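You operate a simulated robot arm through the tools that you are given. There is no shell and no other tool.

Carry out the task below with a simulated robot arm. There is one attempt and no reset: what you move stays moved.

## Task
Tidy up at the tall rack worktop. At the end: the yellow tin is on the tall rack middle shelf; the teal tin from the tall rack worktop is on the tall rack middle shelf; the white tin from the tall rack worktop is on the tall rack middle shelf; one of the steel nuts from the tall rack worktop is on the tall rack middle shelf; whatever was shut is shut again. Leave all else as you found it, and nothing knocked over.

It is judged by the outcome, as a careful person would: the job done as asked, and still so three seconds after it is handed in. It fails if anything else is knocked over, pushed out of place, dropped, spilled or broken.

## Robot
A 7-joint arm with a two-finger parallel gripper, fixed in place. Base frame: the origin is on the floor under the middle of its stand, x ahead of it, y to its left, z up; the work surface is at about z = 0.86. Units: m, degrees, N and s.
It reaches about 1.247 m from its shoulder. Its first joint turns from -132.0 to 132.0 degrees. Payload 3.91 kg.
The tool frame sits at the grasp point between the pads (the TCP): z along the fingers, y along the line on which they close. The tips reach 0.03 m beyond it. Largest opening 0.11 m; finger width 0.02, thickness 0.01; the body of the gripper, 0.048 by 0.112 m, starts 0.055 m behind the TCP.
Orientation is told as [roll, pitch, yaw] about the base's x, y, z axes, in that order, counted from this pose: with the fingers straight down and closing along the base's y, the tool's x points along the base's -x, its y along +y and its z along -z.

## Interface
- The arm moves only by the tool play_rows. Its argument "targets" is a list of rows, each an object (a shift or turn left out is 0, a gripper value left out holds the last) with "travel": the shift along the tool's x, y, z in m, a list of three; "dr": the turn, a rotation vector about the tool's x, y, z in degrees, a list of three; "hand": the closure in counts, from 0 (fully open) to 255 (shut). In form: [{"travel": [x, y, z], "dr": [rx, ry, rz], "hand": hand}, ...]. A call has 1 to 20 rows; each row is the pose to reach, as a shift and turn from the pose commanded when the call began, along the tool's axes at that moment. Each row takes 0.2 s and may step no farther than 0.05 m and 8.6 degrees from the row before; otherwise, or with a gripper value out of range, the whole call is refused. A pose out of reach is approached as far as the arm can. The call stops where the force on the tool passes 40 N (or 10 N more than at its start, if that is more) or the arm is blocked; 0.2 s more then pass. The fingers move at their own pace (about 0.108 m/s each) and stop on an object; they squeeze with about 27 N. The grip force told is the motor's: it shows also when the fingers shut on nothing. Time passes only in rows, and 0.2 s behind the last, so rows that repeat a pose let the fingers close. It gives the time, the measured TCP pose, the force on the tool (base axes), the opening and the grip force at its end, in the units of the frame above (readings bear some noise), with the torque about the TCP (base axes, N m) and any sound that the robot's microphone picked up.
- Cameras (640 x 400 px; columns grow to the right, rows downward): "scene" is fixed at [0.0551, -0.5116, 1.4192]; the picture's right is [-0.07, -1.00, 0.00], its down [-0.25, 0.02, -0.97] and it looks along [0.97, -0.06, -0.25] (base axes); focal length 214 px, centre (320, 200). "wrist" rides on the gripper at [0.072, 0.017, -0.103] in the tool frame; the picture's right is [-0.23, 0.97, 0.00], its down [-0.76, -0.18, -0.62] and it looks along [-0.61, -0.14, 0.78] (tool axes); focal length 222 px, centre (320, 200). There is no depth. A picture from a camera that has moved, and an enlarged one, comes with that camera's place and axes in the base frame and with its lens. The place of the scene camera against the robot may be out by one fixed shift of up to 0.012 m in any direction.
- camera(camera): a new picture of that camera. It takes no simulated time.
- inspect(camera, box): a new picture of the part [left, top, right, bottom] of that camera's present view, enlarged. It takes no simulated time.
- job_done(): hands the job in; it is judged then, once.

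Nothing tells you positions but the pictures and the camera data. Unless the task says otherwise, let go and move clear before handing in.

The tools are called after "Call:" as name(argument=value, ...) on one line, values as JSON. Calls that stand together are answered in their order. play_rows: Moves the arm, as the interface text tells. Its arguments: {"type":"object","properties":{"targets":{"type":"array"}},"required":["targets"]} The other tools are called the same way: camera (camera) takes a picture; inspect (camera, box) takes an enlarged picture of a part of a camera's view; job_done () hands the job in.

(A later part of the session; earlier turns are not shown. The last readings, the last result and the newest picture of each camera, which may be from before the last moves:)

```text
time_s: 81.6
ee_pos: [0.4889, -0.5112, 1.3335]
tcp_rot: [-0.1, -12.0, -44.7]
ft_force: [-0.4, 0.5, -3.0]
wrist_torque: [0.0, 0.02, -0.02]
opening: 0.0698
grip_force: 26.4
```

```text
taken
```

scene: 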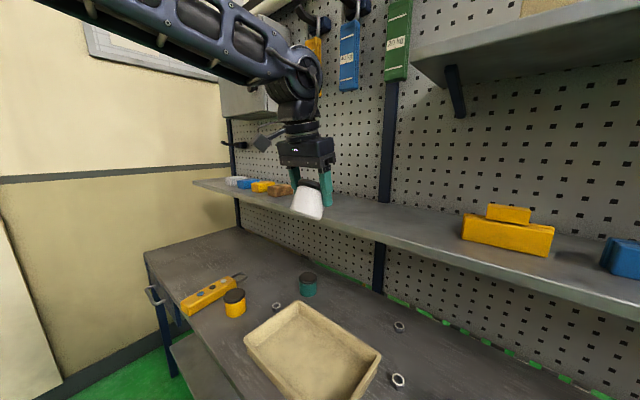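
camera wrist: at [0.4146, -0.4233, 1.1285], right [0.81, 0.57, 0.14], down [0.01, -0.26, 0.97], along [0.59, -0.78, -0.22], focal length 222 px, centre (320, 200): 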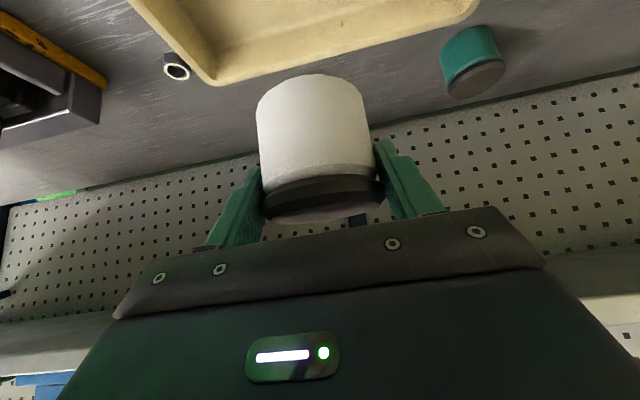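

Good. I'll tilt back to 40° so the tin hangs upright and push forward over the shelf.

Call:
play_rows(targets=[{"dr": [0, -4, 0], "hand": 255}, {"dr": [0, -8, 0], "hand": 255}, {"dr": [0, -12, 0], "hand": 255}, {"dr": [0, -16, 0], "hand": 255}, {"dr": [0, -20, 0], "hand": 255}, {"dr": [0, -24, 0], "hand": 255}, {"dr": [0, -28, 0], "hand": 255}, {"dr": [0, -28, 0], "hand": 255}])

Call:
play_rows(targets=[{"travel": [-0.0077, 0, 0.0064], "hand": 255}, {"travel": [-0.0192, 0, 0.0161], "hand": 255}, {"travel": [-0.0345, 0, 0.0289], "hand": 255}, {"travel": [-0.0498, 0, 0.0418], "hand": 255}, {"travel": [-0.0651, 0, 0.0547], "hand": 255}, {"travel": [-0.0804, 0, 0.0675], "hand": 255}, {"travel": [-0.0958, 0, 0.0804], "hand": 255}, {"travel": [-0.1111, 0, 0.0932], "hand": 255}, {"travel": [-0.1226, 0, 0.1029], "hand": 255}, {"travel": [-0.1302, 0, 0.1093], "hand": 255}, {"travel": [-0.1302, 0, 0.1093], "hand": 255}])

Call:
camera(camera="scene")

```text
time_s: 83.4
ee_pos: [0.4893, -0.5107, 1.3319]
tcp_rot: [0.0, -40.0, -44.6]
ft_force: [0.0, -0.2, -4.0]
wrist_torque: [0.02, 0.0, 0.01]
opening: 0.07
grip_force: 26.7
```

```text
time_s: 85.8
ee_pos: [0.6085, -0.63, 1.3321]
tcp_rot: [0.0, -40.0, -44.7]
ft_force: [-0.5, -0.4, -3.8]
wrist_torque: [0.03, 0.04, -0.01]
opening: 0.0695
grip_force: 26.8
```

```text
taken
```

scene: 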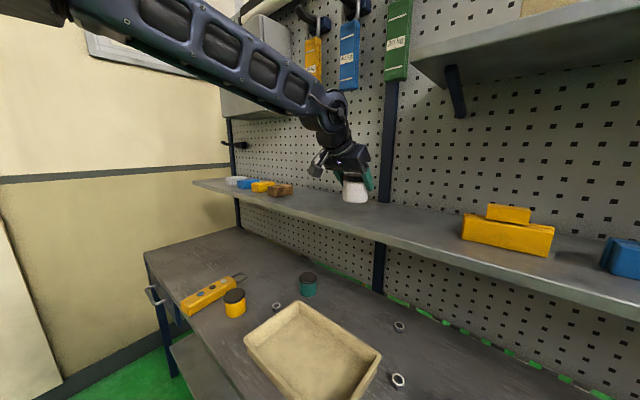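

Now it reaches n = 0.876 freely, so the posture is fixed. I'll continue to n ≈ 0.935 and lower toward the shelf.

Call:
play_rows(targets=[{"travel": [-0.0077, 0, 0.0064], "hand": 255}, {"travel": [-0.0192, 0, 0.0161], "hand": 255}, {"travel": [-0.0322, 0, 0.027], "hand": 255}, {"travel": [-0.0421, 0, 0.0354], "hand": 255}, {"travel": [-0.046, 0, 0.0386], "hand": 255}, {"travel": [-0.046, 0, 0.0386], "hand": 255}])

Call:
camera(camera="wrist")

Call:
inspect(camera="scene", box=[250, 80, 470, 240])

```text
time_s: 87.2
ee_pos: [0.6503, -0.6746, 1.3317]
tcp_rot: [0.0, -40.1, -44.6]
ft_force: [0.2, -0.2, -4.1]
wrist_torque: [0.06, 0.01, 0.0]
opening: 0.0698
grip_force: 26.4
```

```text
taken
camera wrist: at [0.576, -0.5767, 1.364], right [0.81, 0.57, 0.15], down [0.01, -0.25, 0.97], along [0.59, -0.78, -0.21], focal length 222 px, centre (320, 200)
```

wrist: 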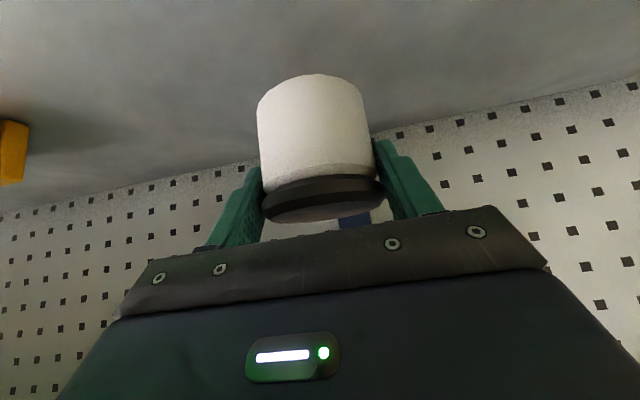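

```text
2.50 times, centred on (360, 160) of scene
camera zoom: at [0.0551, -0.5116, 1.4192], right [-0.07, -1.0, 0.0], down [-0.25, 0.02, -0.97], along [0.97, -0.06, -0.25], focal length 536 px, centre (220, 300)
```

zoom: 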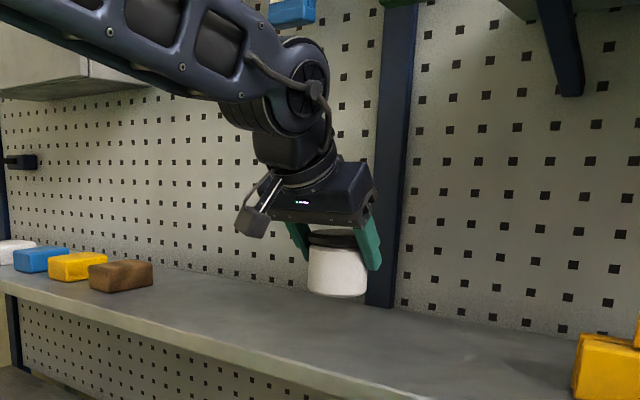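

The white tin is centred over clear shelf space at n ≈ 0.937, s ≈ -0.022. I'll lower it slowly until it touches.

Call:
play_rows(targets=[{"travel": [0.0064, 0, 0.0077], "hand": 255}, {"travel": [0.0154, 0, 0.0184], "hand": 255}, {"travel": [0.0225, 0, 0.0268], "hand": 255}, {"travel": [0.0263, 0, 0.0314], "hand": 255}, {"travel": [0.0263, 0, 0.0314], "hand": 255}])

Call:
inspect(camera="scene", box=[310, 150, 410, 230])

```text
time_s: 88.4
ee_pos: [0.652, -0.6722, 1.2923]
tcp_rot: [0.1, -40.0, -44.7]
ft_force: [-0.3, 0.5, -3.8]
wrist_torque: [0.03, 0.05, 0.01]
opening: 0.0699
grip_force: 26.8
```

```text
5.00 times, centred on (360, 190) of scene
camera zoom: at [0.0551, -0.5116, 1.4192], right [-0.07, -1.0, 0.0], down [-0.25, 0.02, -0.97], along [0.97, -0.06, -0.25], focal length 1072 px, centre (120, 250)
```

zoom: 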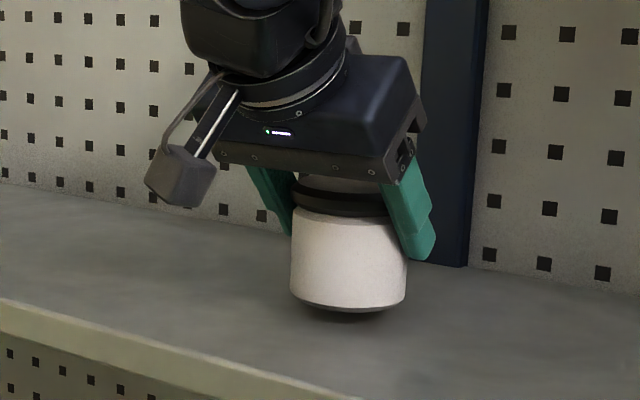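

Call:
play_rows(targets=[{"travel": [0.0019, 0, 0.0023], "hand": 255}, {"travel": [0.0032, 0, 0.0038], "hand": 255}, {"travel": [0.0039, 0, 0.0046], "hand": 255}, {"travel": [0.0039, 0, 0.0046], "hand": 255}])

```text
time_s: 89.4
ee_pos: [0.6524, -0.673, 1.2853]
tcp_rot: [-0.1, -40.0, -44.6]
ft_force: [-0.1, 0.0, -3.7]
wrist_torque: [-0.01, 0.01, 0.01]
opening: 0.0698
grip_force: 27.2
```

Call:
play_rows(targets=[{"travel": [0.0013, 0, 0.0015], "hand": 255}, {"travel": [0.0026, 0, 0.0031], "hand": 255}, {"travel": [0.0026, 0, 0.0031], "hand": 255}])

```text
time_s: 90.2
ee_pos: [0.6526, -0.6721, 1.2813]
tcp_rot: [0.0, -39.9, -44.6]
ft_force: [-0.9, 0.0, -3.8]
wrist_torque: [0.04, 0.04, 0.02]
opening: 0.0696
grip_force: 27.3
```

Not touching yet, so I'll continue in small steps.

Call:
play_rows(targets=[{"travel": [0.0013, 0, 0.0015], "hand": 255}, {"travel": [0.0026, 0, 0.0031], "hand": 255}, {"travel": [0.0026, 0, 0.0031], "hand": 255}])

Call:
inspect(camera="scene", box=[310, 150, 410, 230])

```text
time_s: 91.0
ee_pos: [0.6524, -0.6713, 1.2804]
tcp_rot: [-0.1, -40.2, -44.6]
ft_force: [1.9, 2.9, 20.4]
wrist_torque: [-0.23, 0.03, -0.25]
opening: 0.07
grip_force: 27.1
```

```text
5.00 times, centred on (360, 190) of scene
camera zoom: at [0.0551, -0.5116, 1.4192], right [-0.07, -1.0, 0.0], down [-0.25, 0.02, -0.97], along [0.97, -0.06, -0.25], focal length 1072 px, centre (120, 250)
```

zoom: 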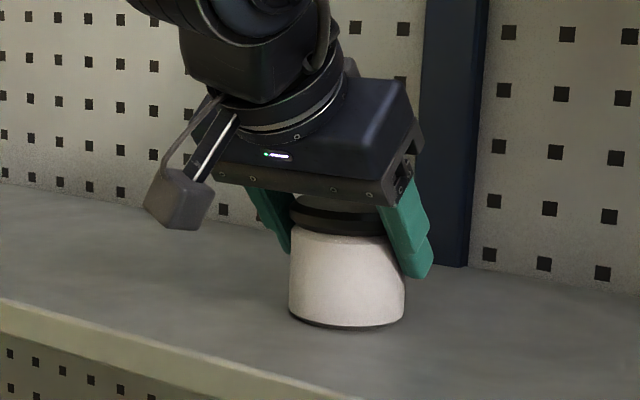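

Contact, with the tin standing on the shelf. I'll ease off, open, and retreat along the finger axis.

Call:
play_rows(targets=[{"travel": [-0.0016, 0, -0.0019], "hand": 255}, {"travel": [-0.0016, 0, -0.0019], "hand": 120}, {"travel": [-0.0016, 0, -0.0019], "hand": 40}, {"travel": [-0.0016, 0, -0.0019], "hand": 0}, {"travel": [-0.0016, 0, -0.0019], "hand": 0}])

Call:
inspect(camera="scene", box=[310, 150, 410, 230])

Call:
camera(camera="wrist")

```text
time_s: 92.2
ee_pos: [0.6526, -0.6737, 1.28]
tcp_rot: [0.0, -40.1, -44.7]
ft_force: [0.2, 0.0, -0.7]
wrist_torque: [0.03, 0.01, 0.02]
opening: 0.1098
grip_force: 0.0
```

```text
5.00 times, centred on (360, 190) of scene
camera zoom: at [0.0551, -0.5116, 1.4192], right [-0.07, -1.0, 0.0], down [-0.25, 0.02, -0.97], along [0.97, -0.06, -0.25], focal length 1072 px, centre (120, 250)
```

zoom: 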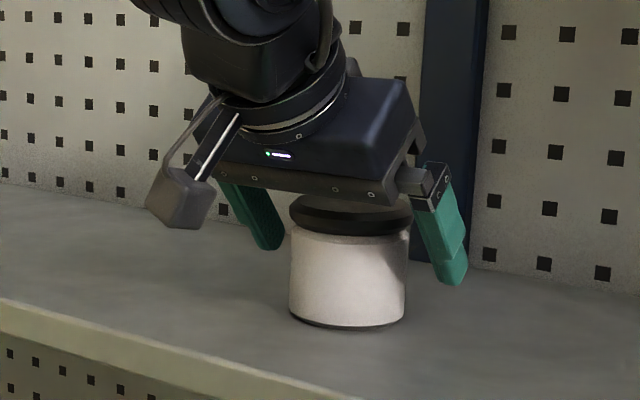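

```text
taken
camera wrist: at [0.5767, -0.5755, 1.3124], right [0.81, 0.57, 0.15], down [0.01, -0.25, 0.97], along [0.59, -0.78, -0.21], focal length 222 px, centre (320, 200)
```

wrist: 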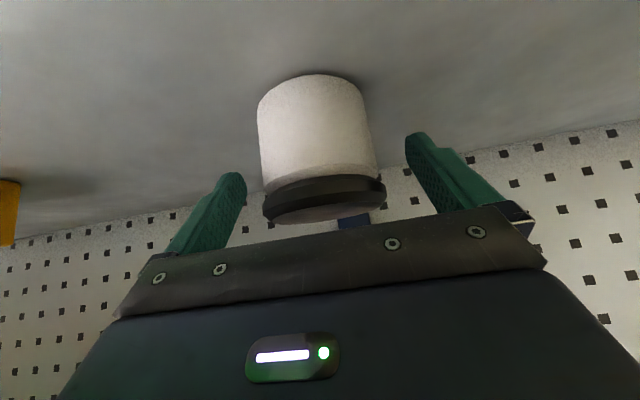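

The white tin stands upright on the shelf. I'll retreat along the finger axis, then back away from the shelf.

Call:
play_rows(targets=[{"travel": [0, 0, -0.01]}, {"travel": [0, 0, -0.03]}, {"travel": [0, 0, -0.055]}, {"travel": [0, 0, -0.085]}, {"travel": [0, 0, -0.115]}, {"travel": [0, 0, -0.145]}, {"travel": [0.0179, 0, -0.165]}, {"travel": [0.0409, 0, -0.184]}, {"travel": [0.0638, 0, -0.2035]}, {"travel": [0.0868, 0, -0.223]}, {"travel": [0.1072, 0, -0.24]}, {"travel": [0.1072, 0, -0.24]}])

Call:
camera(camera="scene")

```text
time_s: 94.8
ee_pos: [0.4831, -0.5082, 1.3963]
tcp_rot: [0.0, -40.0, -44.6]
ft_force: [0.1, -0.9, 0.3]
wrist_torque: [-0.01, -0.03, 0.0]
opening: 0.1099
grip_force: 0.1
```

```text
taken
```

scene: 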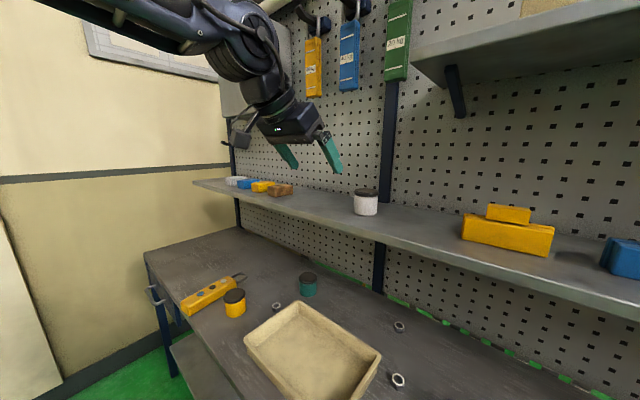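

Next is the teal tin. I'll swing the hand upright first, which gives a good arm posture, and move left. Then I'll turn it to approach the tin a bit from the left so the wrist keeps a healthy bend.

Call:
play_rows(targets=[{"travel": [0.0033, 0.0214, -0.0028], "dr": [0, 4, 0]}, {"travel": [0.0066, 0.0429, -0.0055], "dr": [0, 8, 0]}, {"travel": [0.0099, 0.0643, -0.0083], "dr": [0, 12, 0]}, {"travel": [0.0131, 0.0857, -0.011], "dr": [0, 16, 0]}, {"travel": [0.0164, 0.1071, -0.0138], "dr": [0, 20, 0]}, {"travel": [0.0197, 0.1286, -0.0165], "dr": [0, 24, 0]}, {"travel": [0.023, 0.15, -0.0193], "dr": [0, 28, 0]}, {"travel": [0.023, 0.15, -0.0193], "dr": [0, 28, 0]}])

Call:
play_rows(targets=[{"travel": [0.0039, 0.0175, 0.0183], "dr": [0.53, 0, 2.48]}, {"travel": [0.0078, 0.035, 0.0367], "dr": [1.05, 0, 4.96]}, {"travel": [0.0117, 0.0525, 0.055], "dr": [1.58, 0, 7.44]}, {"travel": [0.0156, 0.07, 0.0733], "dr": [2.11, 0, 9.93]}, {"travel": [0.0195, 0.0875, 0.0917], "dr": [2.64, 0, 12.41]}, {"travel": [0.0234, 0.105, 0.11], "dr": [3.17, 0, 14.89]}, {"travel": [0.0273, 0.1225, 0.1283], "dr": [3.69, 0, 17.37]}, {"travel": [0.0312, 0.14, 0.1467], "dr": [4.22, 0, 19.85]}, {"travel": [0.0312, 0.14, 0.1467], "dr": [4.22, 0, 19.85]}, {"travel": [0.0312, 0.14, 0.1467], "dr": [4.22, 0, 19.85]}])

Call:
camera(camera="scene")

Call:
camera(camera="wrist")

```text
time_s: 96.6
ee_pos: [0.5675, -0.3782, 1.3966]
tcp_rot: [0.0, -12.0, -44.7]
ft_force: [0.3, 0.4, -0.1]
wrist_torque: [0.02, -0.01, -0.03]
opening: 0.1102
grip_force: 0.1
```

```text
time_s: 98.8
ee_pos: [0.6671, -0.279, 1.2451]
tcp_rot: [-0.1, -12.0, -65.0]
ft_force: [-0.2, 0.2, 0.5]
wrist_torque: [-0.01, 0.0, 0.03]
opening: 0.1103
grip_force: 0.2
```

```text
taken
```

scene: 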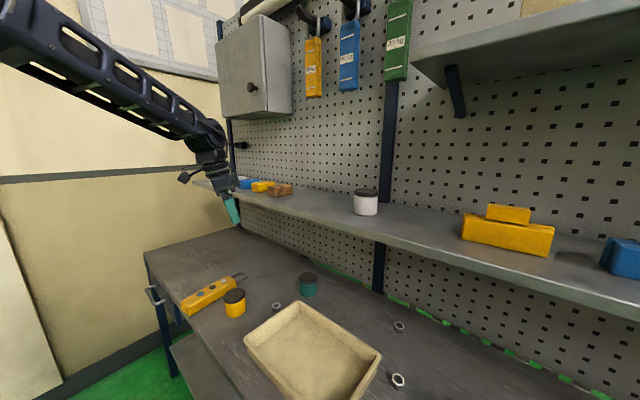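

```text
taken
camera wrist: at [0.6432, -0.189, 1.33], right [0.98, 0.21, 0.05], down [0.1, -0.63, 0.77], along [0.19, -0.75, -0.64], focal length 222 px, centre (320, 200)
```

wrist: 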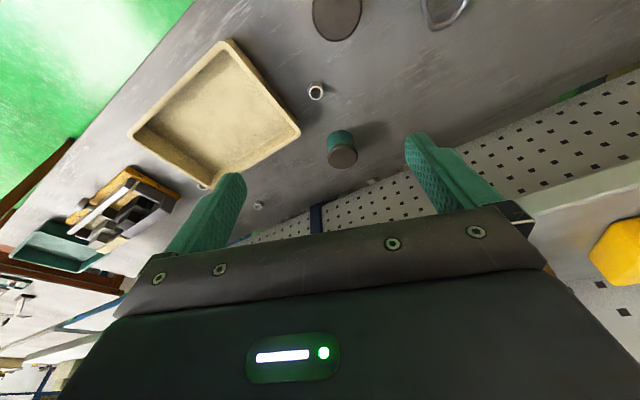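

Posture is good. I'll tilt to 40° here and look at the teal tin.

Call:
play_rows(targets=[{"dr": [0, -4, 0]}, {"dr": [0, -8, 0]}, {"dr": [0, -12, 0]}, {"dr": [0, -16, 0]}, {"dr": [0, -20, 0]}, {"dr": [0, -24, 0]}, {"dr": [0, -28, 0]}, {"dr": [0, -28, 0]}])

Call:
camera(camera="wrist")

Call:
camera(camera="scene")

```text
time_s: 100.6
ee_pos: [0.6663, -0.2777, 1.2453]
tcp_rot: [0.0, -39.9, -65.1]
ft_force: [0.0, 0.2, -0.3]
wrist_torque: [-0.02, -0.03, -0.01]
opening: 0.11
grip_force: 0.1
```

```text
taken
camera wrist: at [0.6299, -0.1615, 1.2768], right [0.96, 0.25, 0.15], down [-0.08, -0.24, 0.97], along [0.28, -0.94, -0.21], focal length 222 px, centre (320, 200)
```

wrist: 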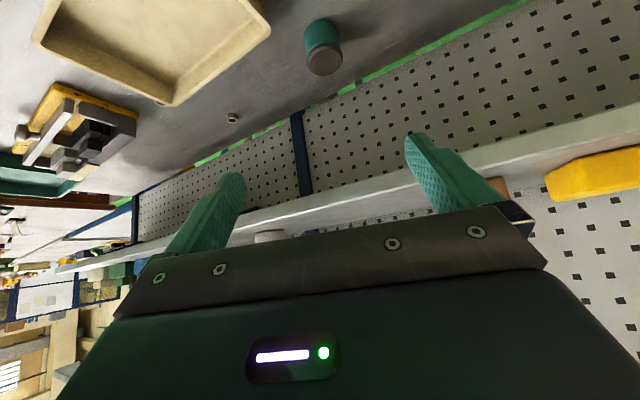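

```text
taken
```

scene: 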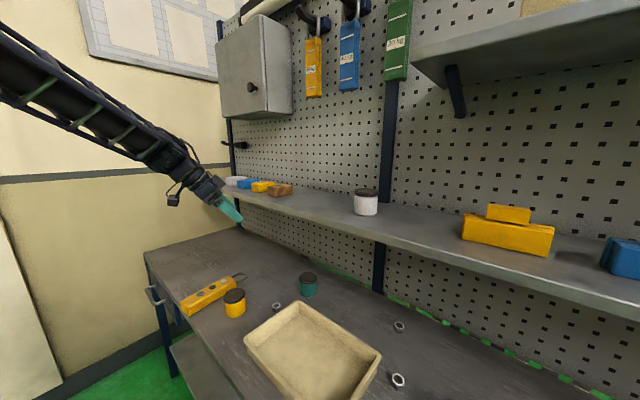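

I'll slide down along the finger axis to a standoff 14 cm before the teal tin.

Call:
play_rows(targets=[{"travel": [0.0012, 0.0005, 0.0164]}, {"travel": [0.0032, 0.0014, 0.0437]}, {"travel": [0.0053, 0.0024, 0.0738]}, {"travel": [0.0075, 0.0034, 0.1039]}, {"travel": [0.0097, 0.0044, 0.1339]}, {"travel": [0.0119, 0.0053, 0.164]}, {"travel": [0.0141, 0.0063, 0.194]}, {"travel": [0.016, 0.0072, 0.2214]}, {"travel": [0.0178, 0.008, 0.246]}, {"travel": [0.0198, 0.0089, 0.2733]}, {"travel": [0.0198, 0.0089, 0.2733]}, {"travel": [0.0198, 0.0089, 0.2733]}])

Call:
camera(camera="wrist")

Call:
camera(camera="scene")

```text
time_s: 103.2
ee_pos: [0.7424, -0.42, 1.0243]
tcp_rot: [0.0, -40.0, -64.9]
ft_force: [0.1, 0.1, 1.0]
wrist_torque: [-0.01, 0.0, 0.0]
opening: 0.1101
grip_force: 0.0
```

```text
taken
camera wrist: at [0.7051, -0.3041, 1.056], right [0.96, 0.25, 0.15], down [-0.08, -0.24, 0.97], along [0.28, -0.94, -0.21], focal length 222 px, centre (320, 200)
```

wrist: 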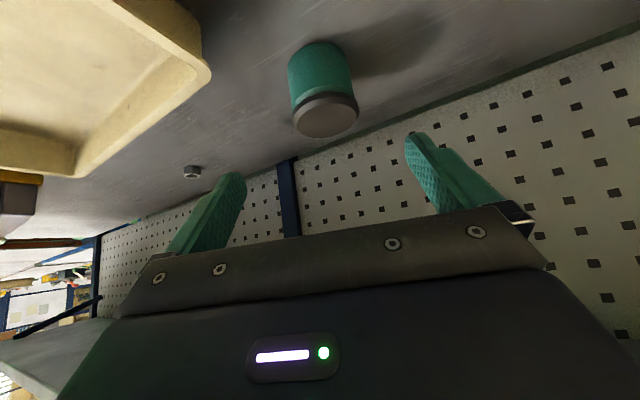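

```text
taken
```

scene: 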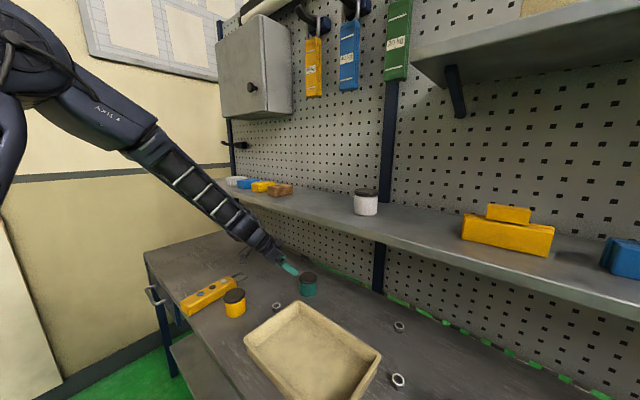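

No limits hit. I'll check the forearm's clearance to the shelf edge and refine the tin position.

Call:
inspect(camera="scene", box=[100, 100, 340, 320])

Call:
inspect(camera="wrist", box=[220, 10, 440, 180])

```text
1.82 times, centred on (220, 210) of scene
camera zoom: at [0.0551, -0.5116, 1.4192], right [-0.07, -1.0, 0.0], down [-0.25, 0.02, -0.97], along [0.97, -0.06, -0.25], focal length 390 px, centre (502, 182)
```

zoom: 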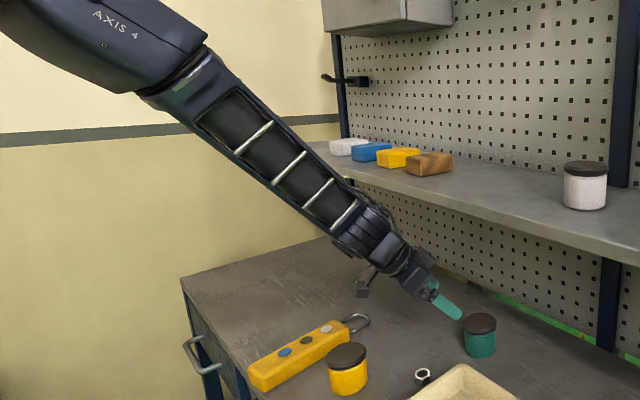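

```text
2.35 times, centred on (330, 95) of wrist
camera zoom: at [0.7051, -0.3041, 1.056], right [0.96, 0.25, 0.15], down [-0.08, -0.24, 0.97], along [0.28, -0.94, -0.21], focal length 523 px, centre (296, 447)
```

zoom: 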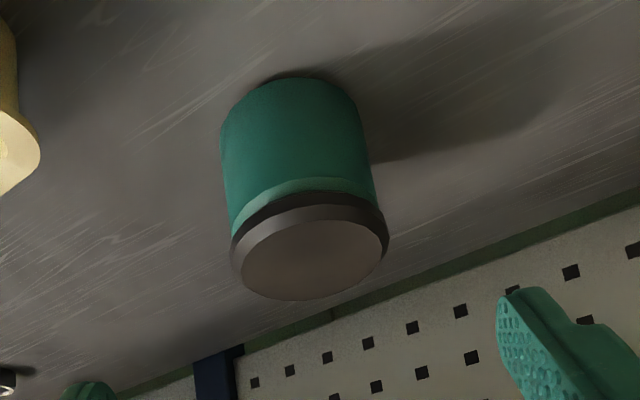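

Clearance to the shelf edge stays around 10 cm. The teal tin is at (0.782, -0.502). I'll slide in.

Call:
play_rows(targets=[{"travel": [0, 0, 0.012]}, {"travel": [0, 0, 0.03]}, {"travel": [0, 0, 0.05]}, {"travel": [0, 0.001, 0.07]}, {"travel": [0, 0.001, 0.09]}, {"travel": [0, 0.001, 0.1]}, {"travel": [0, 0.001, 0.1]}])

Call:
camera(camera="wrist")

Call:
camera(camera="scene")

```text
time_s: 104.8
ee_pos: [0.7721, -0.4789, 0.9462]
tcp_rot: [0.0, -40.0, -65.0]
ft_force: [0.7, -0.3, 0.5]
wrist_torque: [0.03, 0.01, 0.0]
opening: 0.1101
grip_force: 0.1
```

```text
taken
camera wrist: at [0.7338, -0.3619, 0.9786], right [0.96, 0.25, 0.15], down [-0.08, -0.24, 0.97], along [0.28, -0.94, -0.21], focal length 222 px, centre (320, 200)
```

wrist: 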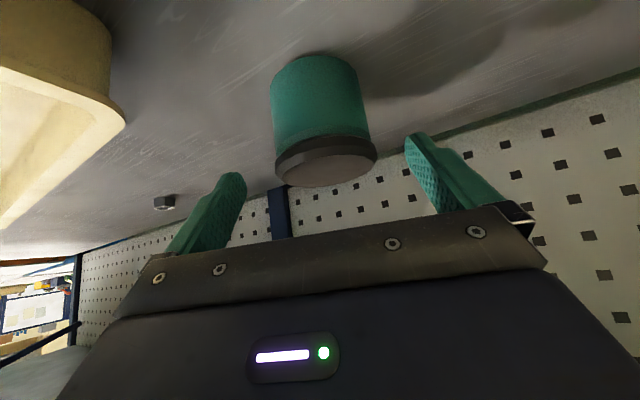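

```text
taken
```

scene: 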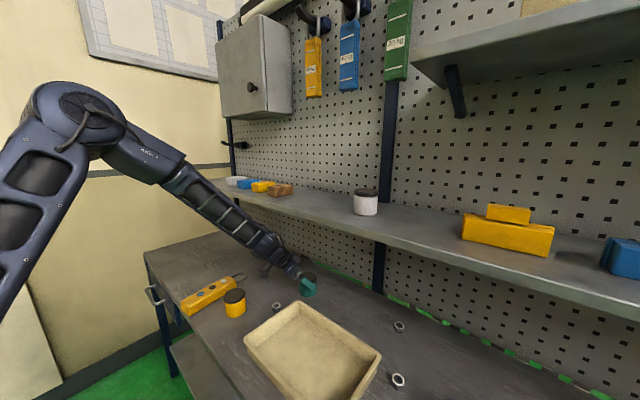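

The view matches the white tin at the same stage, so I'll use the same final move and close.

Call:
play_rows(targets=[{"travel": [0.001, 0.001, 0.009]}, {"travel": [0.0027, 0.002, 0.018]}, {"travel": [0.004, 0.002, 0.027]}, {"travel": [0.0053, 0.002, 0.0343]}, {"travel": [0.0053, 0.002, 0.0343]}, {"travel": [0.0053, 0.002, 0.0343]}])

Call:
camera(camera="wrist")

```text
time_s: 106.2
ee_pos: [0.7803, -0.4933, 0.917]
tcp_rot: [0.0, -40.0, -65.0]
ft_force: [0.4, -0.6, 0.8]
wrist_torque: [-0.01, -0.02, -0.01]
opening: 0.1099
grip_force: 0.1
```

```text
taken
camera wrist: at [0.7437, -0.3766, 0.9485], right [0.96, 0.25, 0.15], down [-0.08, -0.24, 0.97], along [0.28, -0.94, -0.21], focal length 222 px, centre (320, 200)
```

wrist: 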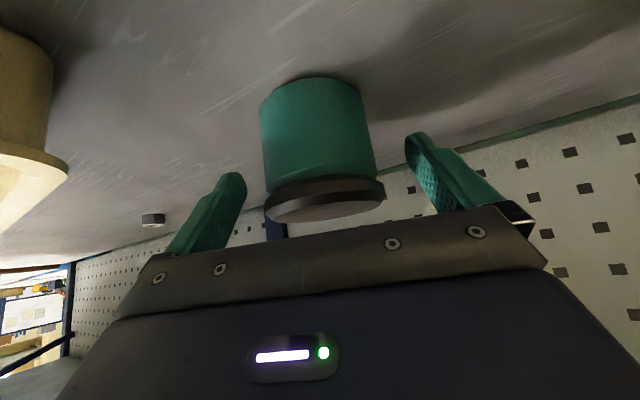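

Call:
play_rows(targets=[{"hand": 255}, {"hand": 255}, {"hand": 255}, {"hand": 255}, {"travel": [-0.0032, 0, -0.0038], "hand": 255}, {"travel": [-0.0064, 0, -0.0077], "hand": 255}, {"travel": [-0.0064, 0, -0.0077], "hand": 255}])

Call:
camera(camera="wrist")

```text
time_s: 107.8
ee_pos: [0.7815, -0.4935, 0.9283]
tcp_rot: [-0.1, -40.1, -64.9]
ft_force: [-0.8, 0.8, -3.7]
wrist_torque: [0.04, -0.01, 0.02]
opening: 0.07
grip_force: 27.2
```

```text
taken
camera wrist: at [0.7438, -0.3763, 0.9584], right [0.96, 0.25, 0.15], down [-0.08, -0.24, 0.97], along [0.28, -0.94, -0.21], focal length 222 px, centre (320, 200)
```

wrist: 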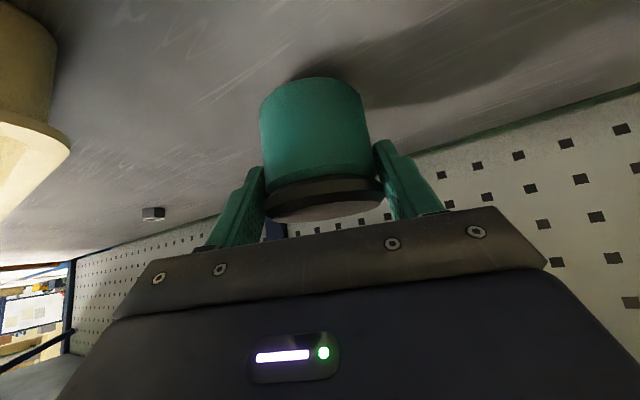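

The teal tin is lifted. I'll retreat along the same line I came in on.

Call:
play_rows(targets=[{"travel": [0, 0, -0.008], "hand": 255}, {"travel": [0, 0, -0.022], "hand": 255}, {"travel": [0, 0, -0.042], "hand": 255}, {"travel": [0, 0, -0.066], "hand": 255}, {"travel": [0, 0, -0.092], "hand": 255}, {"travel": [0, 0, -0.12], "hand": 255}, {"travel": [0, 0, -0.148], "hand": 255}, {"travel": [0, 0, -0.176], "hand": 255}, {"travel": [0, 0, -0.204], "hand": 255}, {"travel": [0, 0, -0.232], "hand": 255}, {"travel": [0, 0, -0.26], "hand": 255}, {"travel": [0, 0, -0.288], "hand": 255}, {"travel": [0, 0, -0.316], "hand": 255}, {"travel": [0, 0, -0.342], "hand": 255}, {"travel": [0, 0, -0.366], "hand": 255}, {"travel": [0, 0, -0.385], "hand": 255}, {"travel": [0, 0, -0.395], "hand": 255}, {"travel": [0, 0, -0.4], "hand": 255}, {"travel": [0, 0, -0.4], "hand": 255}])

Call:
camera(camera="scene")

Call:
camera(camera="wrist")

```text
time_s: 111.8
ee_pos: [0.6707, -0.2617, 1.234]
tcp_rot: [0.0, -40.1, -64.9]
ft_force: [0.2, 0.1, -3.9]
wrist_torque: [0.04, 0.0, 0.02]
opening: 0.07
grip_force: 26.6
```

```text
taken
```

scene: 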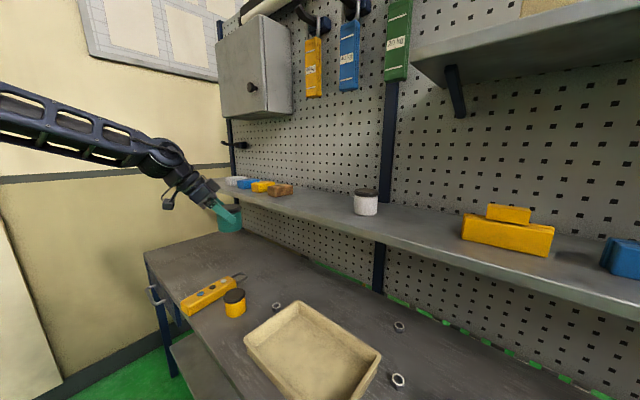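

```text
taken
camera wrist: at [0.6339, -0.1446, 1.2657], right [0.96, 0.25, 0.15], down [-0.08, -0.24, 0.97], along [0.28, -0.94, -0.21], focal length 222 px, centre (320, 200)
```

wrist: 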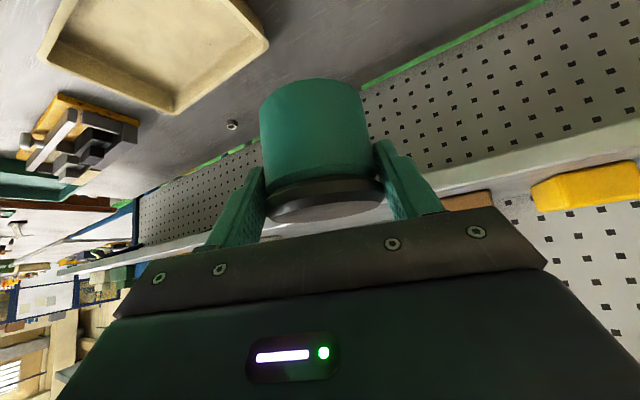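

I'll swing upright again, then move to the centre line above shelf height, turning back to face the rack.

Call:
play_rows(targets=[{"dr": [0, 4, 0], "hand": 255}, {"dr": [0, 8, 0], "hand": 255}, {"dr": [0, 12, 0], "hand": 255}, {"dr": [0, 16, 0], "hand": 255}, {"dr": [0, 20, 0], "hand": 255}, {"dr": [0, 24, 0], "hand": 255}, {"dr": [0, 28, 0], "hand": 255}, {"dr": [0, 28, 0], "hand": 255}])

Call:
play_rows(targets=[{"travel": [-0.0064, -0.0085, -0.0048], "dr": [-0.21, 0, -0.99], "hand": 255}, {"travel": [-0.0178, -0.0238, -0.0134], "dr": [-0.59, 0, -2.78], "hand": 255}, {"travel": [-0.0319, -0.0425, -0.0239], "dr": [-1.06, 0, -4.96], "hand": 255}, {"travel": [-0.0459, -0.0612, -0.0344], "dr": [-1.52, 0, -7.15], "hand": 255}, {"travel": [-0.0599, -0.0799, -0.0449], "dr": [-1.98, 0, -9.33], "hand": 255}, {"travel": [-0.0739, -0.0985, -0.0554], "dr": [-2.45, 0, -11.51], "hand": 255}, {"travel": [-0.0879, -0.1172, -0.066], "dr": [-2.91, 0, -13.7], "hand": 255}, {"travel": [-0.1019, -0.1359, -0.0765], "dr": [-3.38, 0, -15.88], "hand": 255}, {"travel": [-0.1147, -0.1529, -0.086], "dr": [-3.8, 0, -17.87], "hand": 255}, {"travel": [-0.1236, -0.1648, -0.0927], "dr": [-4.09, 0, -19.25], "hand": 255}, {"travel": [-0.1274, -0.1699, -0.0956], "dr": [-4.22, 0, -19.85], "hand": 255}, {"travel": [-0.1274, -0.1699, -0.0956], "dr": [-4.22, 0, -19.85], "hand": 255}, {"travel": [-0.1274, -0.1699, -0.0956], "dr": [-4.22, 0, -19.85], "hand": 255}])

Call:
camera(camera="scene")

```text
time_s: 113.6
ee_pos: [0.6713, -0.2608, 1.2336]
tcp_rot: [-0.1, -12.0, -64.9]
ft_force: [-0.3, -0.1, -2.7]
wrist_torque: [0.0, 0.0, -0.01]
opening: 0.0696
grip_force: 26.2
```

```text
time_s: 116.4
ee_pos: [0.5617, -0.4294, 1.3531]
tcp_rot: [0.0, -12.1, -44.6]
ft_force: [-0.7, -0.7, -3.5]
wrist_torque: [-0.02, 0.02, 0.01]
opening: 0.0698
grip_force: 27.1
```

```text
taken
```

scene: 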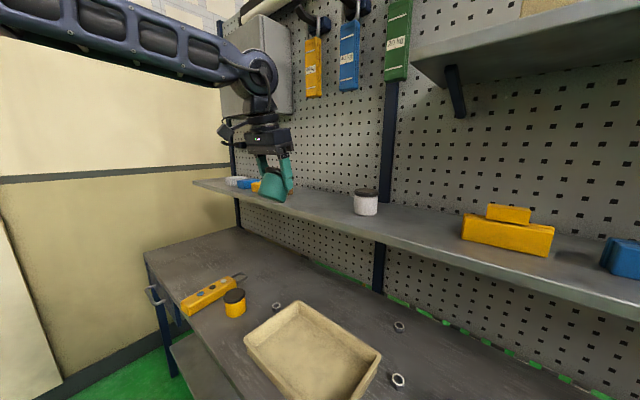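

I'll tilt back to 40° (tin upright) and move over the shelf to s ≈ 0.10, 12 cm left of the white tin.

Call:
play_rows(targets=[{"dr": [0, -4, 0], "hand": 255}, {"dr": [0, -8, 0], "hand": 255}, {"dr": [0, -12, 0], "hand": 255}, {"dr": [0, -16, 0], "hand": 255}, {"dr": [0, -20, 0], "hand": 255}, {"dr": [0, -24, 0], "hand": 255}, {"dr": [0, -28, 0], "hand": 255}, {"dr": [0, -28, 0], "hand": 255}])

Call:
play_rows(targets=[{"travel": [-0.0067, 0.0004, 0.0066], "hand": 255}, {"travel": [-0.0202, 0.0012, 0.0198], "hand": 255}, {"travel": [-0.037, 0.0022, 0.0363], "hand": 255}, {"travel": [-0.0556, 0.0033, 0.0544], "hand": 255}, {"travel": [-0.0741, 0.0044, 0.0726], "hand": 255}, {"travel": [-0.0926, 0.0055, 0.0907], "hand": 255}, {"travel": [-0.1111, 0.0066, 0.1088], "hand": 255}, {"travel": [-0.1297, 0.0077, 0.127], "hand": 255}, {"travel": [-0.1448, 0.0086, 0.1418], "hand": 255}, {"travel": [-0.1583, 0.0094, 0.155], "hand": 255}, {"travel": [-0.165, 0.0098, 0.1616], "hand": 255}, {"travel": [-0.1684, 0.01, 0.1649], "hand": 255}, {"travel": [-0.1684, 0.01, 0.1649], "hand": 255}])

Call:
camera(camera="wrist")

Call:
inspect(camera="scene", box=[250, 80, 470, 240])

```text
time_s: 118.2
ee_pos: [0.5611, -0.4282, 1.3531]
tcp_rot: [0.0, -40.1, -44.6]
ft_force: [-0.7, -0.6, -3.9]
wrist_torque: [0.01, 0.01, -0.01]
opening: 0.0699
grip_force: 26.7
```

```text
time_s: 121.0
ee_pos: [0.7363, -0.5858, 1.3352]
tcp_rot: [0.0, -40.0, -44.7]
ft_force: [0.3, -0.1, -2.8]
wrist_torque: [-0.01, 0.02, -0.04]
opening: 0.0698
grip_force: 27.3
```

```text
taken
camera wrist: at [0.6609, -0.489, 1.3676], right [0.81, 0.57, 0.15], down [0.01, -0.25, 0.97], along [0.59, -0.78, -0.21], focal length 222 px, centre (320, 200)
```

wrist: 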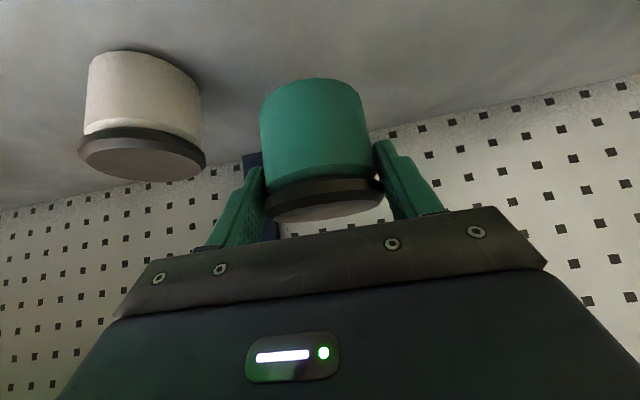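

```text
2.50 times, centred on (360, 160) of scene
camera zoom: at [0.0551, -0.5116, 1.4192], right [-0.07, -1.0, 0.0], down [-0.25, 0.02, -0.97], along [0.97, -0.06, -0.25], focal length 536 px, centre (220, 300)
```

zoom: 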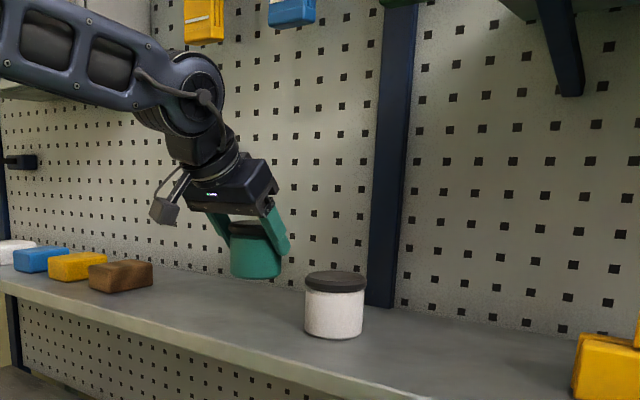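

Positioned at n ≈ 0.936, s ≈ 0.10, well clear of the white tin. Lowering now.

Call:
play_rows(targets=[{"travel": [0.0064, 0, 0.0077], "hand": 255}, {"travel": [0.0154, 0, 0.0184], "hand": 255}, {"travel": [0.0244, 0, 0.0291], "hand": 255}, {"travel": [0.0302, 0, 0.036], "hand": 255}, {"travel": [0.0315, 0, 0.0375], "hand": 255}, {"travel": [0.0315, 0, 0.0375], "hand": 255}])

Call:
play_rows(targets=[{"travel": [0.0013, 0, 0.0015], "hand": 255}, {"travel": [0.0019, 0, 0.0023], "hand": 255}, {"travel": [0.0019, 0, 0.0023], "hand": 255}])

```text
time_s: 122.4
ee_pos: [0.7356, -0.5871, 1.2877]
tcp_rot: [0.0, -40.0, -44.7]
ft_force: [-0.4, -0.7, -3.6]
wrist_torque: [0.02, 0.02, 0.01]
opening: 0.0696
grip_force: 26.7
```

```text
time_s: 123.2
ee_pos: [0.7355, -0.5861, 1.2827]
tcp_rot: [0.0, -40.0, -44.6]
ft_force: [0.9, 0.0, -2.6]
wrist_torque: [0.04, -0.01, 0.01]
opening: 0.0698
grip_force: 26.7
```

Call:
play_rows(targets=[{"travel": [0.001, 0, 0.0012], "hand": 255}, {"travel": [0.0016, 0, 0.0019], "hand": 255}, {"travel": [0.0016, 0, 0.0019], "hand": 255}])

```text
time_s: 124.0
ee_pos: [0.7351, -0.5862, 1.2823]
tcp_rot: [-0.1, -40.1, -44.7]
ft_force: [0.4, -0.7, 9.0]
wrist_torque: [0.27, -0.29, 0.0]
opening: 0.0697
grip_force: 26.9
```

Contact. I'll release and retreat.

Call:
play_rows(targets=[{"travel": [-0.0006, 0, -0.0008], "hand": 255}, {"travel": [-0.0006, 0, -0.0008], "hand": 120}, {"travel": [-0.0006, 0, -0.0008], "hand": 40}, {"travel": [-0.0006, 0, -0.0008], "hand": 10}, {"travel": [-0.0006, 0, -0.0008], "hand": 10}])

Call:
camera(camera="wrist")

Call:
inspect(camera="scene", box=[280, 140, 410, 230])

```text
time_s: 125.2
ee_pos: [0.7357, -0.5858, 1.2816]
tcp_rot: [0.0, -40.1, -44.6]
ft_force: [0.5, 0.6, 0.0]
wrist_torque: [-0.05, 0.0, -0.03]
opening: 0.1057
grip_force: 0.0
```

```text
taken
camera wrist: at [0.6601, -0.4889, 1.3141], right [0.81, 0.57, 0.15], down [0.01, -0.25, 0.97], along [0.59, -0.78, -0.21], focal length 222 px, centre (320, 200)
```

wrist: 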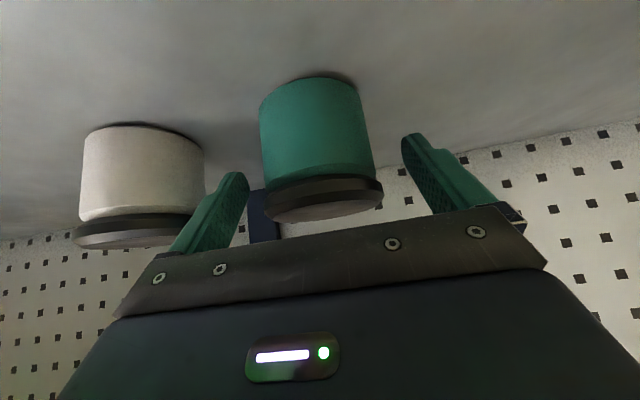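

```text
4.44 times, centred on (345, 185) of scene
camera zoom: at [0.0551, -0.5116, 1.4192], right [-0.07, -1.0, 0.0], down [-0.25, 0.02, -0.97], along [0.97, -0.06, -0.25], focal length 953 px, centre (209, 267)
```

zoom: 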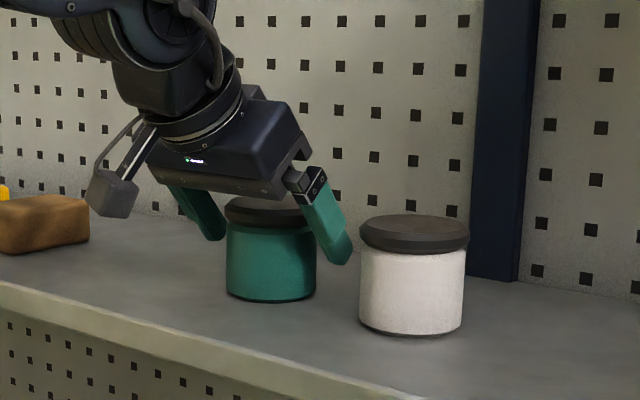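

The teal tin is placed. I'll retreat and go back for the yellow tin.

Call:
play_rows(targets=[{"travel": [0, 0, -0.01]}, {"travel": [0, 0, -0.03]}, {"travel": [0, 0, -0.055]}, {"travel": [0, 0, -0.085]}, {"travel": [0, 0, -0.115]}, {"travel": [0, 0, -0.145], "hand": 0}, {"travel": [0.0179, 0, -0.165]}, {"travel": [0.0409, 0, -0.184]}, {"travel": [0.0638, 0, -0.2035]}, {"travel": [0.0868, 0, -0.223]}, {"travel": [0.1072, 0, -0.24]}, {"travel": [0.1072, 0, -0.24]}])

Call:
play_rows(targets=[{"travel": [0, 0.02, 0], "dr": [0, 4, 0]}, {"travel": [0, 0.045, 0], "dr": [0, 8, 0]}, {"travel": [0, 0.07, 0], "dr": [0, 12, 0]}, {"travel": [0, 0.095, 0], "dr": [0, 16, 0]}, {"travel": [0, 0.12, 0], "dr": [0, 20, 0]}, {"travel": [0, 0.14, 0], "dr": [0, 24, 0]}, {"travel": [0, 0.15, 0], "dr": [0, 28, 0]}, {"travel": [0, 0.15, 0], "dr": [0, 28, 0]}])

Call:
camera(camera="scene")

```text
time_s: 127.8
ee_pos: [0.5664, -0.4193, 1.3976]
tcp_rot: [0.1, -40.0, -44.7]
ft_force: [-0.2, 0.3, -0.3]
wrist_torque: [-0.01, -0.02, 0.01]
opening: 0.1099
grip_force: 0.0
```

```text
time_s: 129.6
ee_pos: [0.6738, -0.313, 1.3975]
tcp_rot: [0.0, -11.9, -44.7]
ft_force: [-0.2, -1.0, -1.0]
wrist_torque: [-0.01, 0.0, -0.04]
opening: 0.1099
grip_force: 0.0
```

```text
taken
```

scene: 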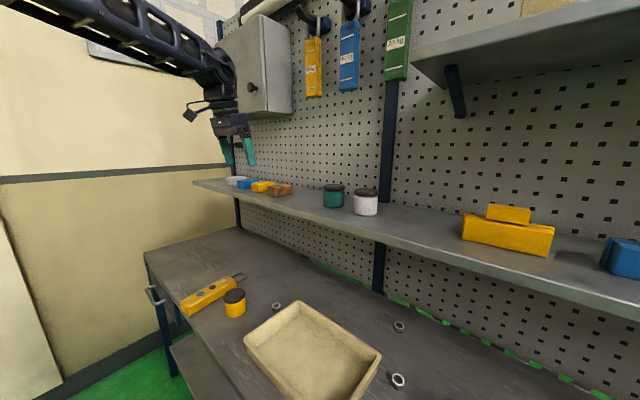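

I'll tilt to 40° while backing off a little, then descend to the standoff before the yellow tin, as in my first approach.

Call:
play_rows(targets=[{"travel": [0.0168, 0.004, -0.0036], "dr": [0, -4, 0]}, {"travel": [0.0335, 0.009, -0.0071], "dr": [0, -8, 0]}, {"travel": [0.0503, 0.013, -0.0107], "dr": [0, -12, 0]}, {"travel": [0.0671, 0.017, -0.0143], "dr": [0, -16, 0]}, {"travel": [0.0839, 0.021, -0.0179], "dr": [0, -20, 0]}, {"travel": [0.1006, 0.026, -0.0214], "dr": [0, -24, 0]}, {"travel": [0.1174, 0.03, -0.025], "dr": [0, -28, 0]}, {"travel": [0.1174, 0.03, -0.025], "dr": [0, -28, 0]}])

Call:
play_rows(targets=[{"travel": [0.0098, 0.0013, 0.012]}, {"travel": [0.0269, 0.0037, 0.0331]}, {"travel": [0.0465, 0.0064, 0.0571]}, {"travel": [0.066, 0.009, 0.0812]}, {"travel": [0.0856, 0.0117, 0.1052]}, {"travel": [0.1052, 0.0144, 0.1293]}, {"travel": [0.1247, 0.0171, 0.1534]}, {"travel": [0.1443, 0.0198, 0.1774]}, {"travel": [0.1639, 0.0224, 0.2015]}, {"travel": [0.1834, 0.0251, 0.2255]}, {"travel": [0.203, 0.0278, 0.2496]}, {"travel": [0.2201, 0.0301, 0.2706]}, {"travel": [0.2348, 0.0322, 0.2887]}, {"travel": [0.2446, 0.0335, 0.3007]}, {"travel": [0.2446, 0.0335, 0.3007]}, {"travel": [0.2446, 0.0335, 0.3007]}])

Call:
camera(camera="wrist")

Call:
camera(camera="scene")

```text
time_s: 131.4
ee_pos: [0.6082, -0.2076, 1.3959]
tcp_rot: [0.0, -40.0, -44.8]
ft_force: [0.1, -0.2, 0.2]
wrist_torque: [-0.03, 0.02, 0.02]
opening: 0.11
grip_force: 0.0
```

```text
time_s: 134.8
ee_pos: [0.637, -0.1867, 1.0083]
tcp_rot: [0.0, -40.0, -44.7]
ft_force: [0.4, -0.5, -0.7]
wrist_torque: [0.01, 0.05, 0.04]
opening: 0.11
grip_force: 0.1
```

```text
taken
camera wrist: at [0.5618, -0.0912, 1.0406], right [0.81, 0.57, 0.15], down [0.01, -0.25, 0.97], along [0.59, -0.78, -0.21], focal length 222 px, centre (320, 200)
```

wrist: 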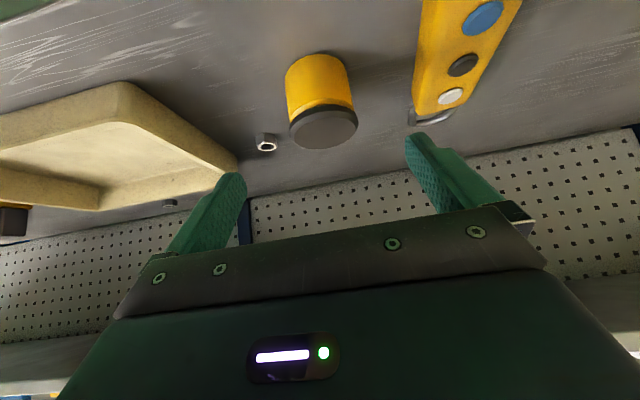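

```text
taken
```

scene: 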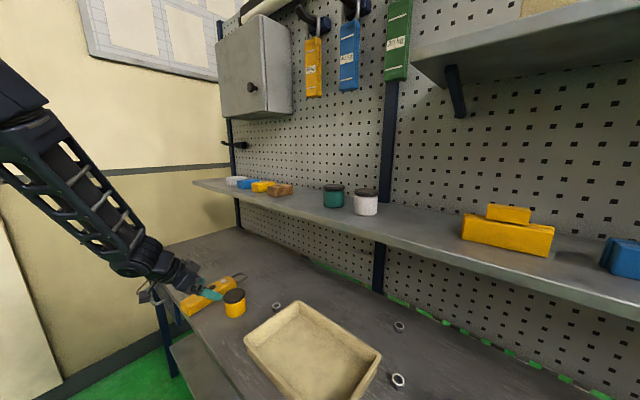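

Same picture as before the successful grasps. Sliding in toward the yellow tin.

Call:
play_rows(targets=[{"travel": [-0.0004, 0, 0.012]}, {"travel": [-0.001, 0, 0.03]}, {"travel": [-0.0017, 0, 0.05]}, {"travel": [-0.0025, 0, 0.07]}, {"travel": [-0.003, 0, 0.084]}, {"travel": [-0.003, 0, 0.084]}])

Call:
camera(camera="wrist")

```text
time_s: 136.2
ee_pos: [0.6764, -0.2277, 0.9467]
tcp_rot: [0.0, -39.9, -44.7]
ft_force: [-0.4, 1.1, -0.2]
wrist_torque: [0.02, 0.01, 0.0]
opening: 0.1101
grip_force: 0.0
```

```text
taken
camera wrist: at [0.6011, -0.1313, 0.979], right [0.81, 0.57, 0.15], down [0.01, -0.25, 0.97], along [0.59, -0.78, -0.21], focal length 222 px, centre (320, 200)
```

wrist: 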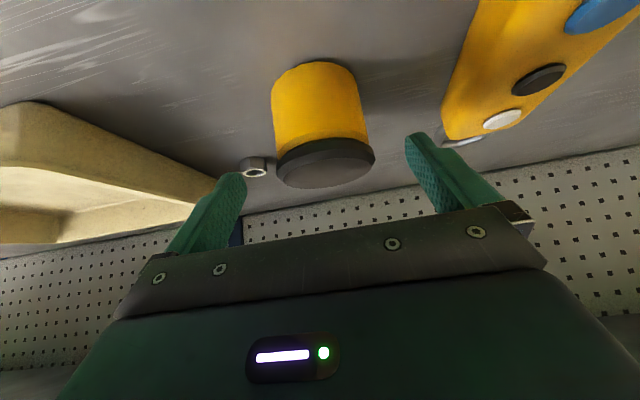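

Call:
play_rows(targets=[{"travel": [0.0007, 0.0005, 0.0095]}, {"travel": [0.0014, 0.001, 0.019]}, {"travel": [0.002, 0.001, 0.0285]}, {"travel": [0.0027, 0.001, 0.0375]}, {"travel": [0.0027, 0.001, 0.0375]}, {"travel": [0.0027, 0.001, 0.0375]}])

Call:
camera(camera="wrist")

```text
time_s: 137.6
ee_pos: [0.6922, -0.2411, 0.9175]
tcp_rot: [0.0, -40.0, -44.6]
ft_force: [-0.2, 0.1, 0.4]
wrist_torque: [-0.02, 0.01, 0.02]
opening: 0.1099
grip_force: 0.0
```

```text
taken
camera wrist: at [0.6176, -0.144, 0.9486], right [0.81, 0.57, 0.15], down [0.01, -0.25, 0.97], along [0.59, -0.78, -0.21], focal length 222 px, centre (320, 200)
```

wrist: 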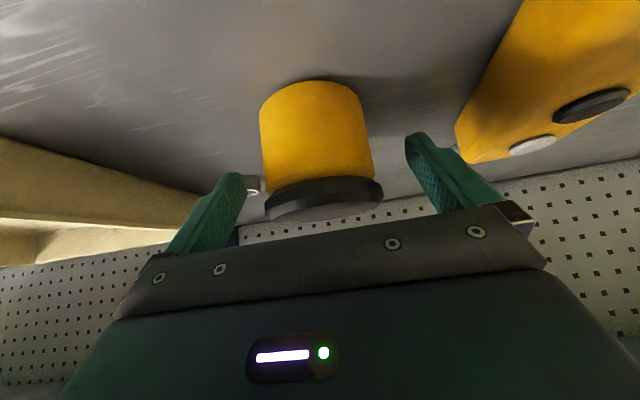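

Call:
play_rows(targets=[{"hand": 255}, {"hand": 255}, {"hand": 255}, {"hand": 255}, {"travel": [-0.0032, 0, -0.0038], "hand": 255}, {"travel": [-0.0064, 0, -0.0077], "hand": 255}, {"travel": [-0.0129, 0, -0.0153], "hand": 255}, {"travel": [-0.0129, 0, -0.0153], "hand": 255}])

Call:
camera(camera="wrist")

```text
time_s: 139.4
ee_pos: [0.6929, -0.2417, 0.9359]
tcp_rot: [-0.1, -40.0, -44.7]
ft_force: [-0.6, 0.1, -3.1]
wrist_torque: [0.02, 0.01, 0.0]
opening: 0.0692
grip_force: 27.4
```

```text
taken
camera wrist: at [0.6174, -0.1446, 0.9684], right [0.81, 0.57, 0.15], down [0.01, -0.25, 0.97], along [0.59, -0.78, -0.21], focal length 222 px, centre (320, 200)
```

wrist: 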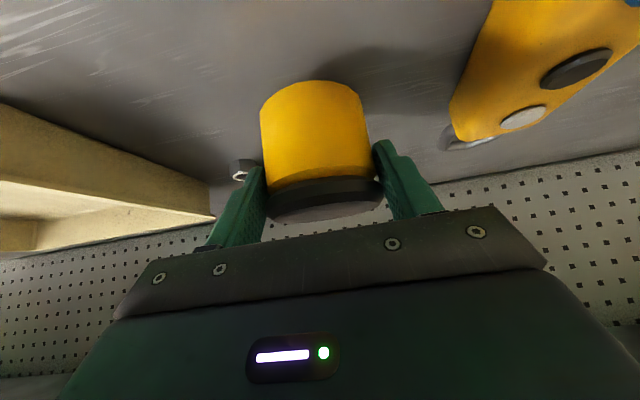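

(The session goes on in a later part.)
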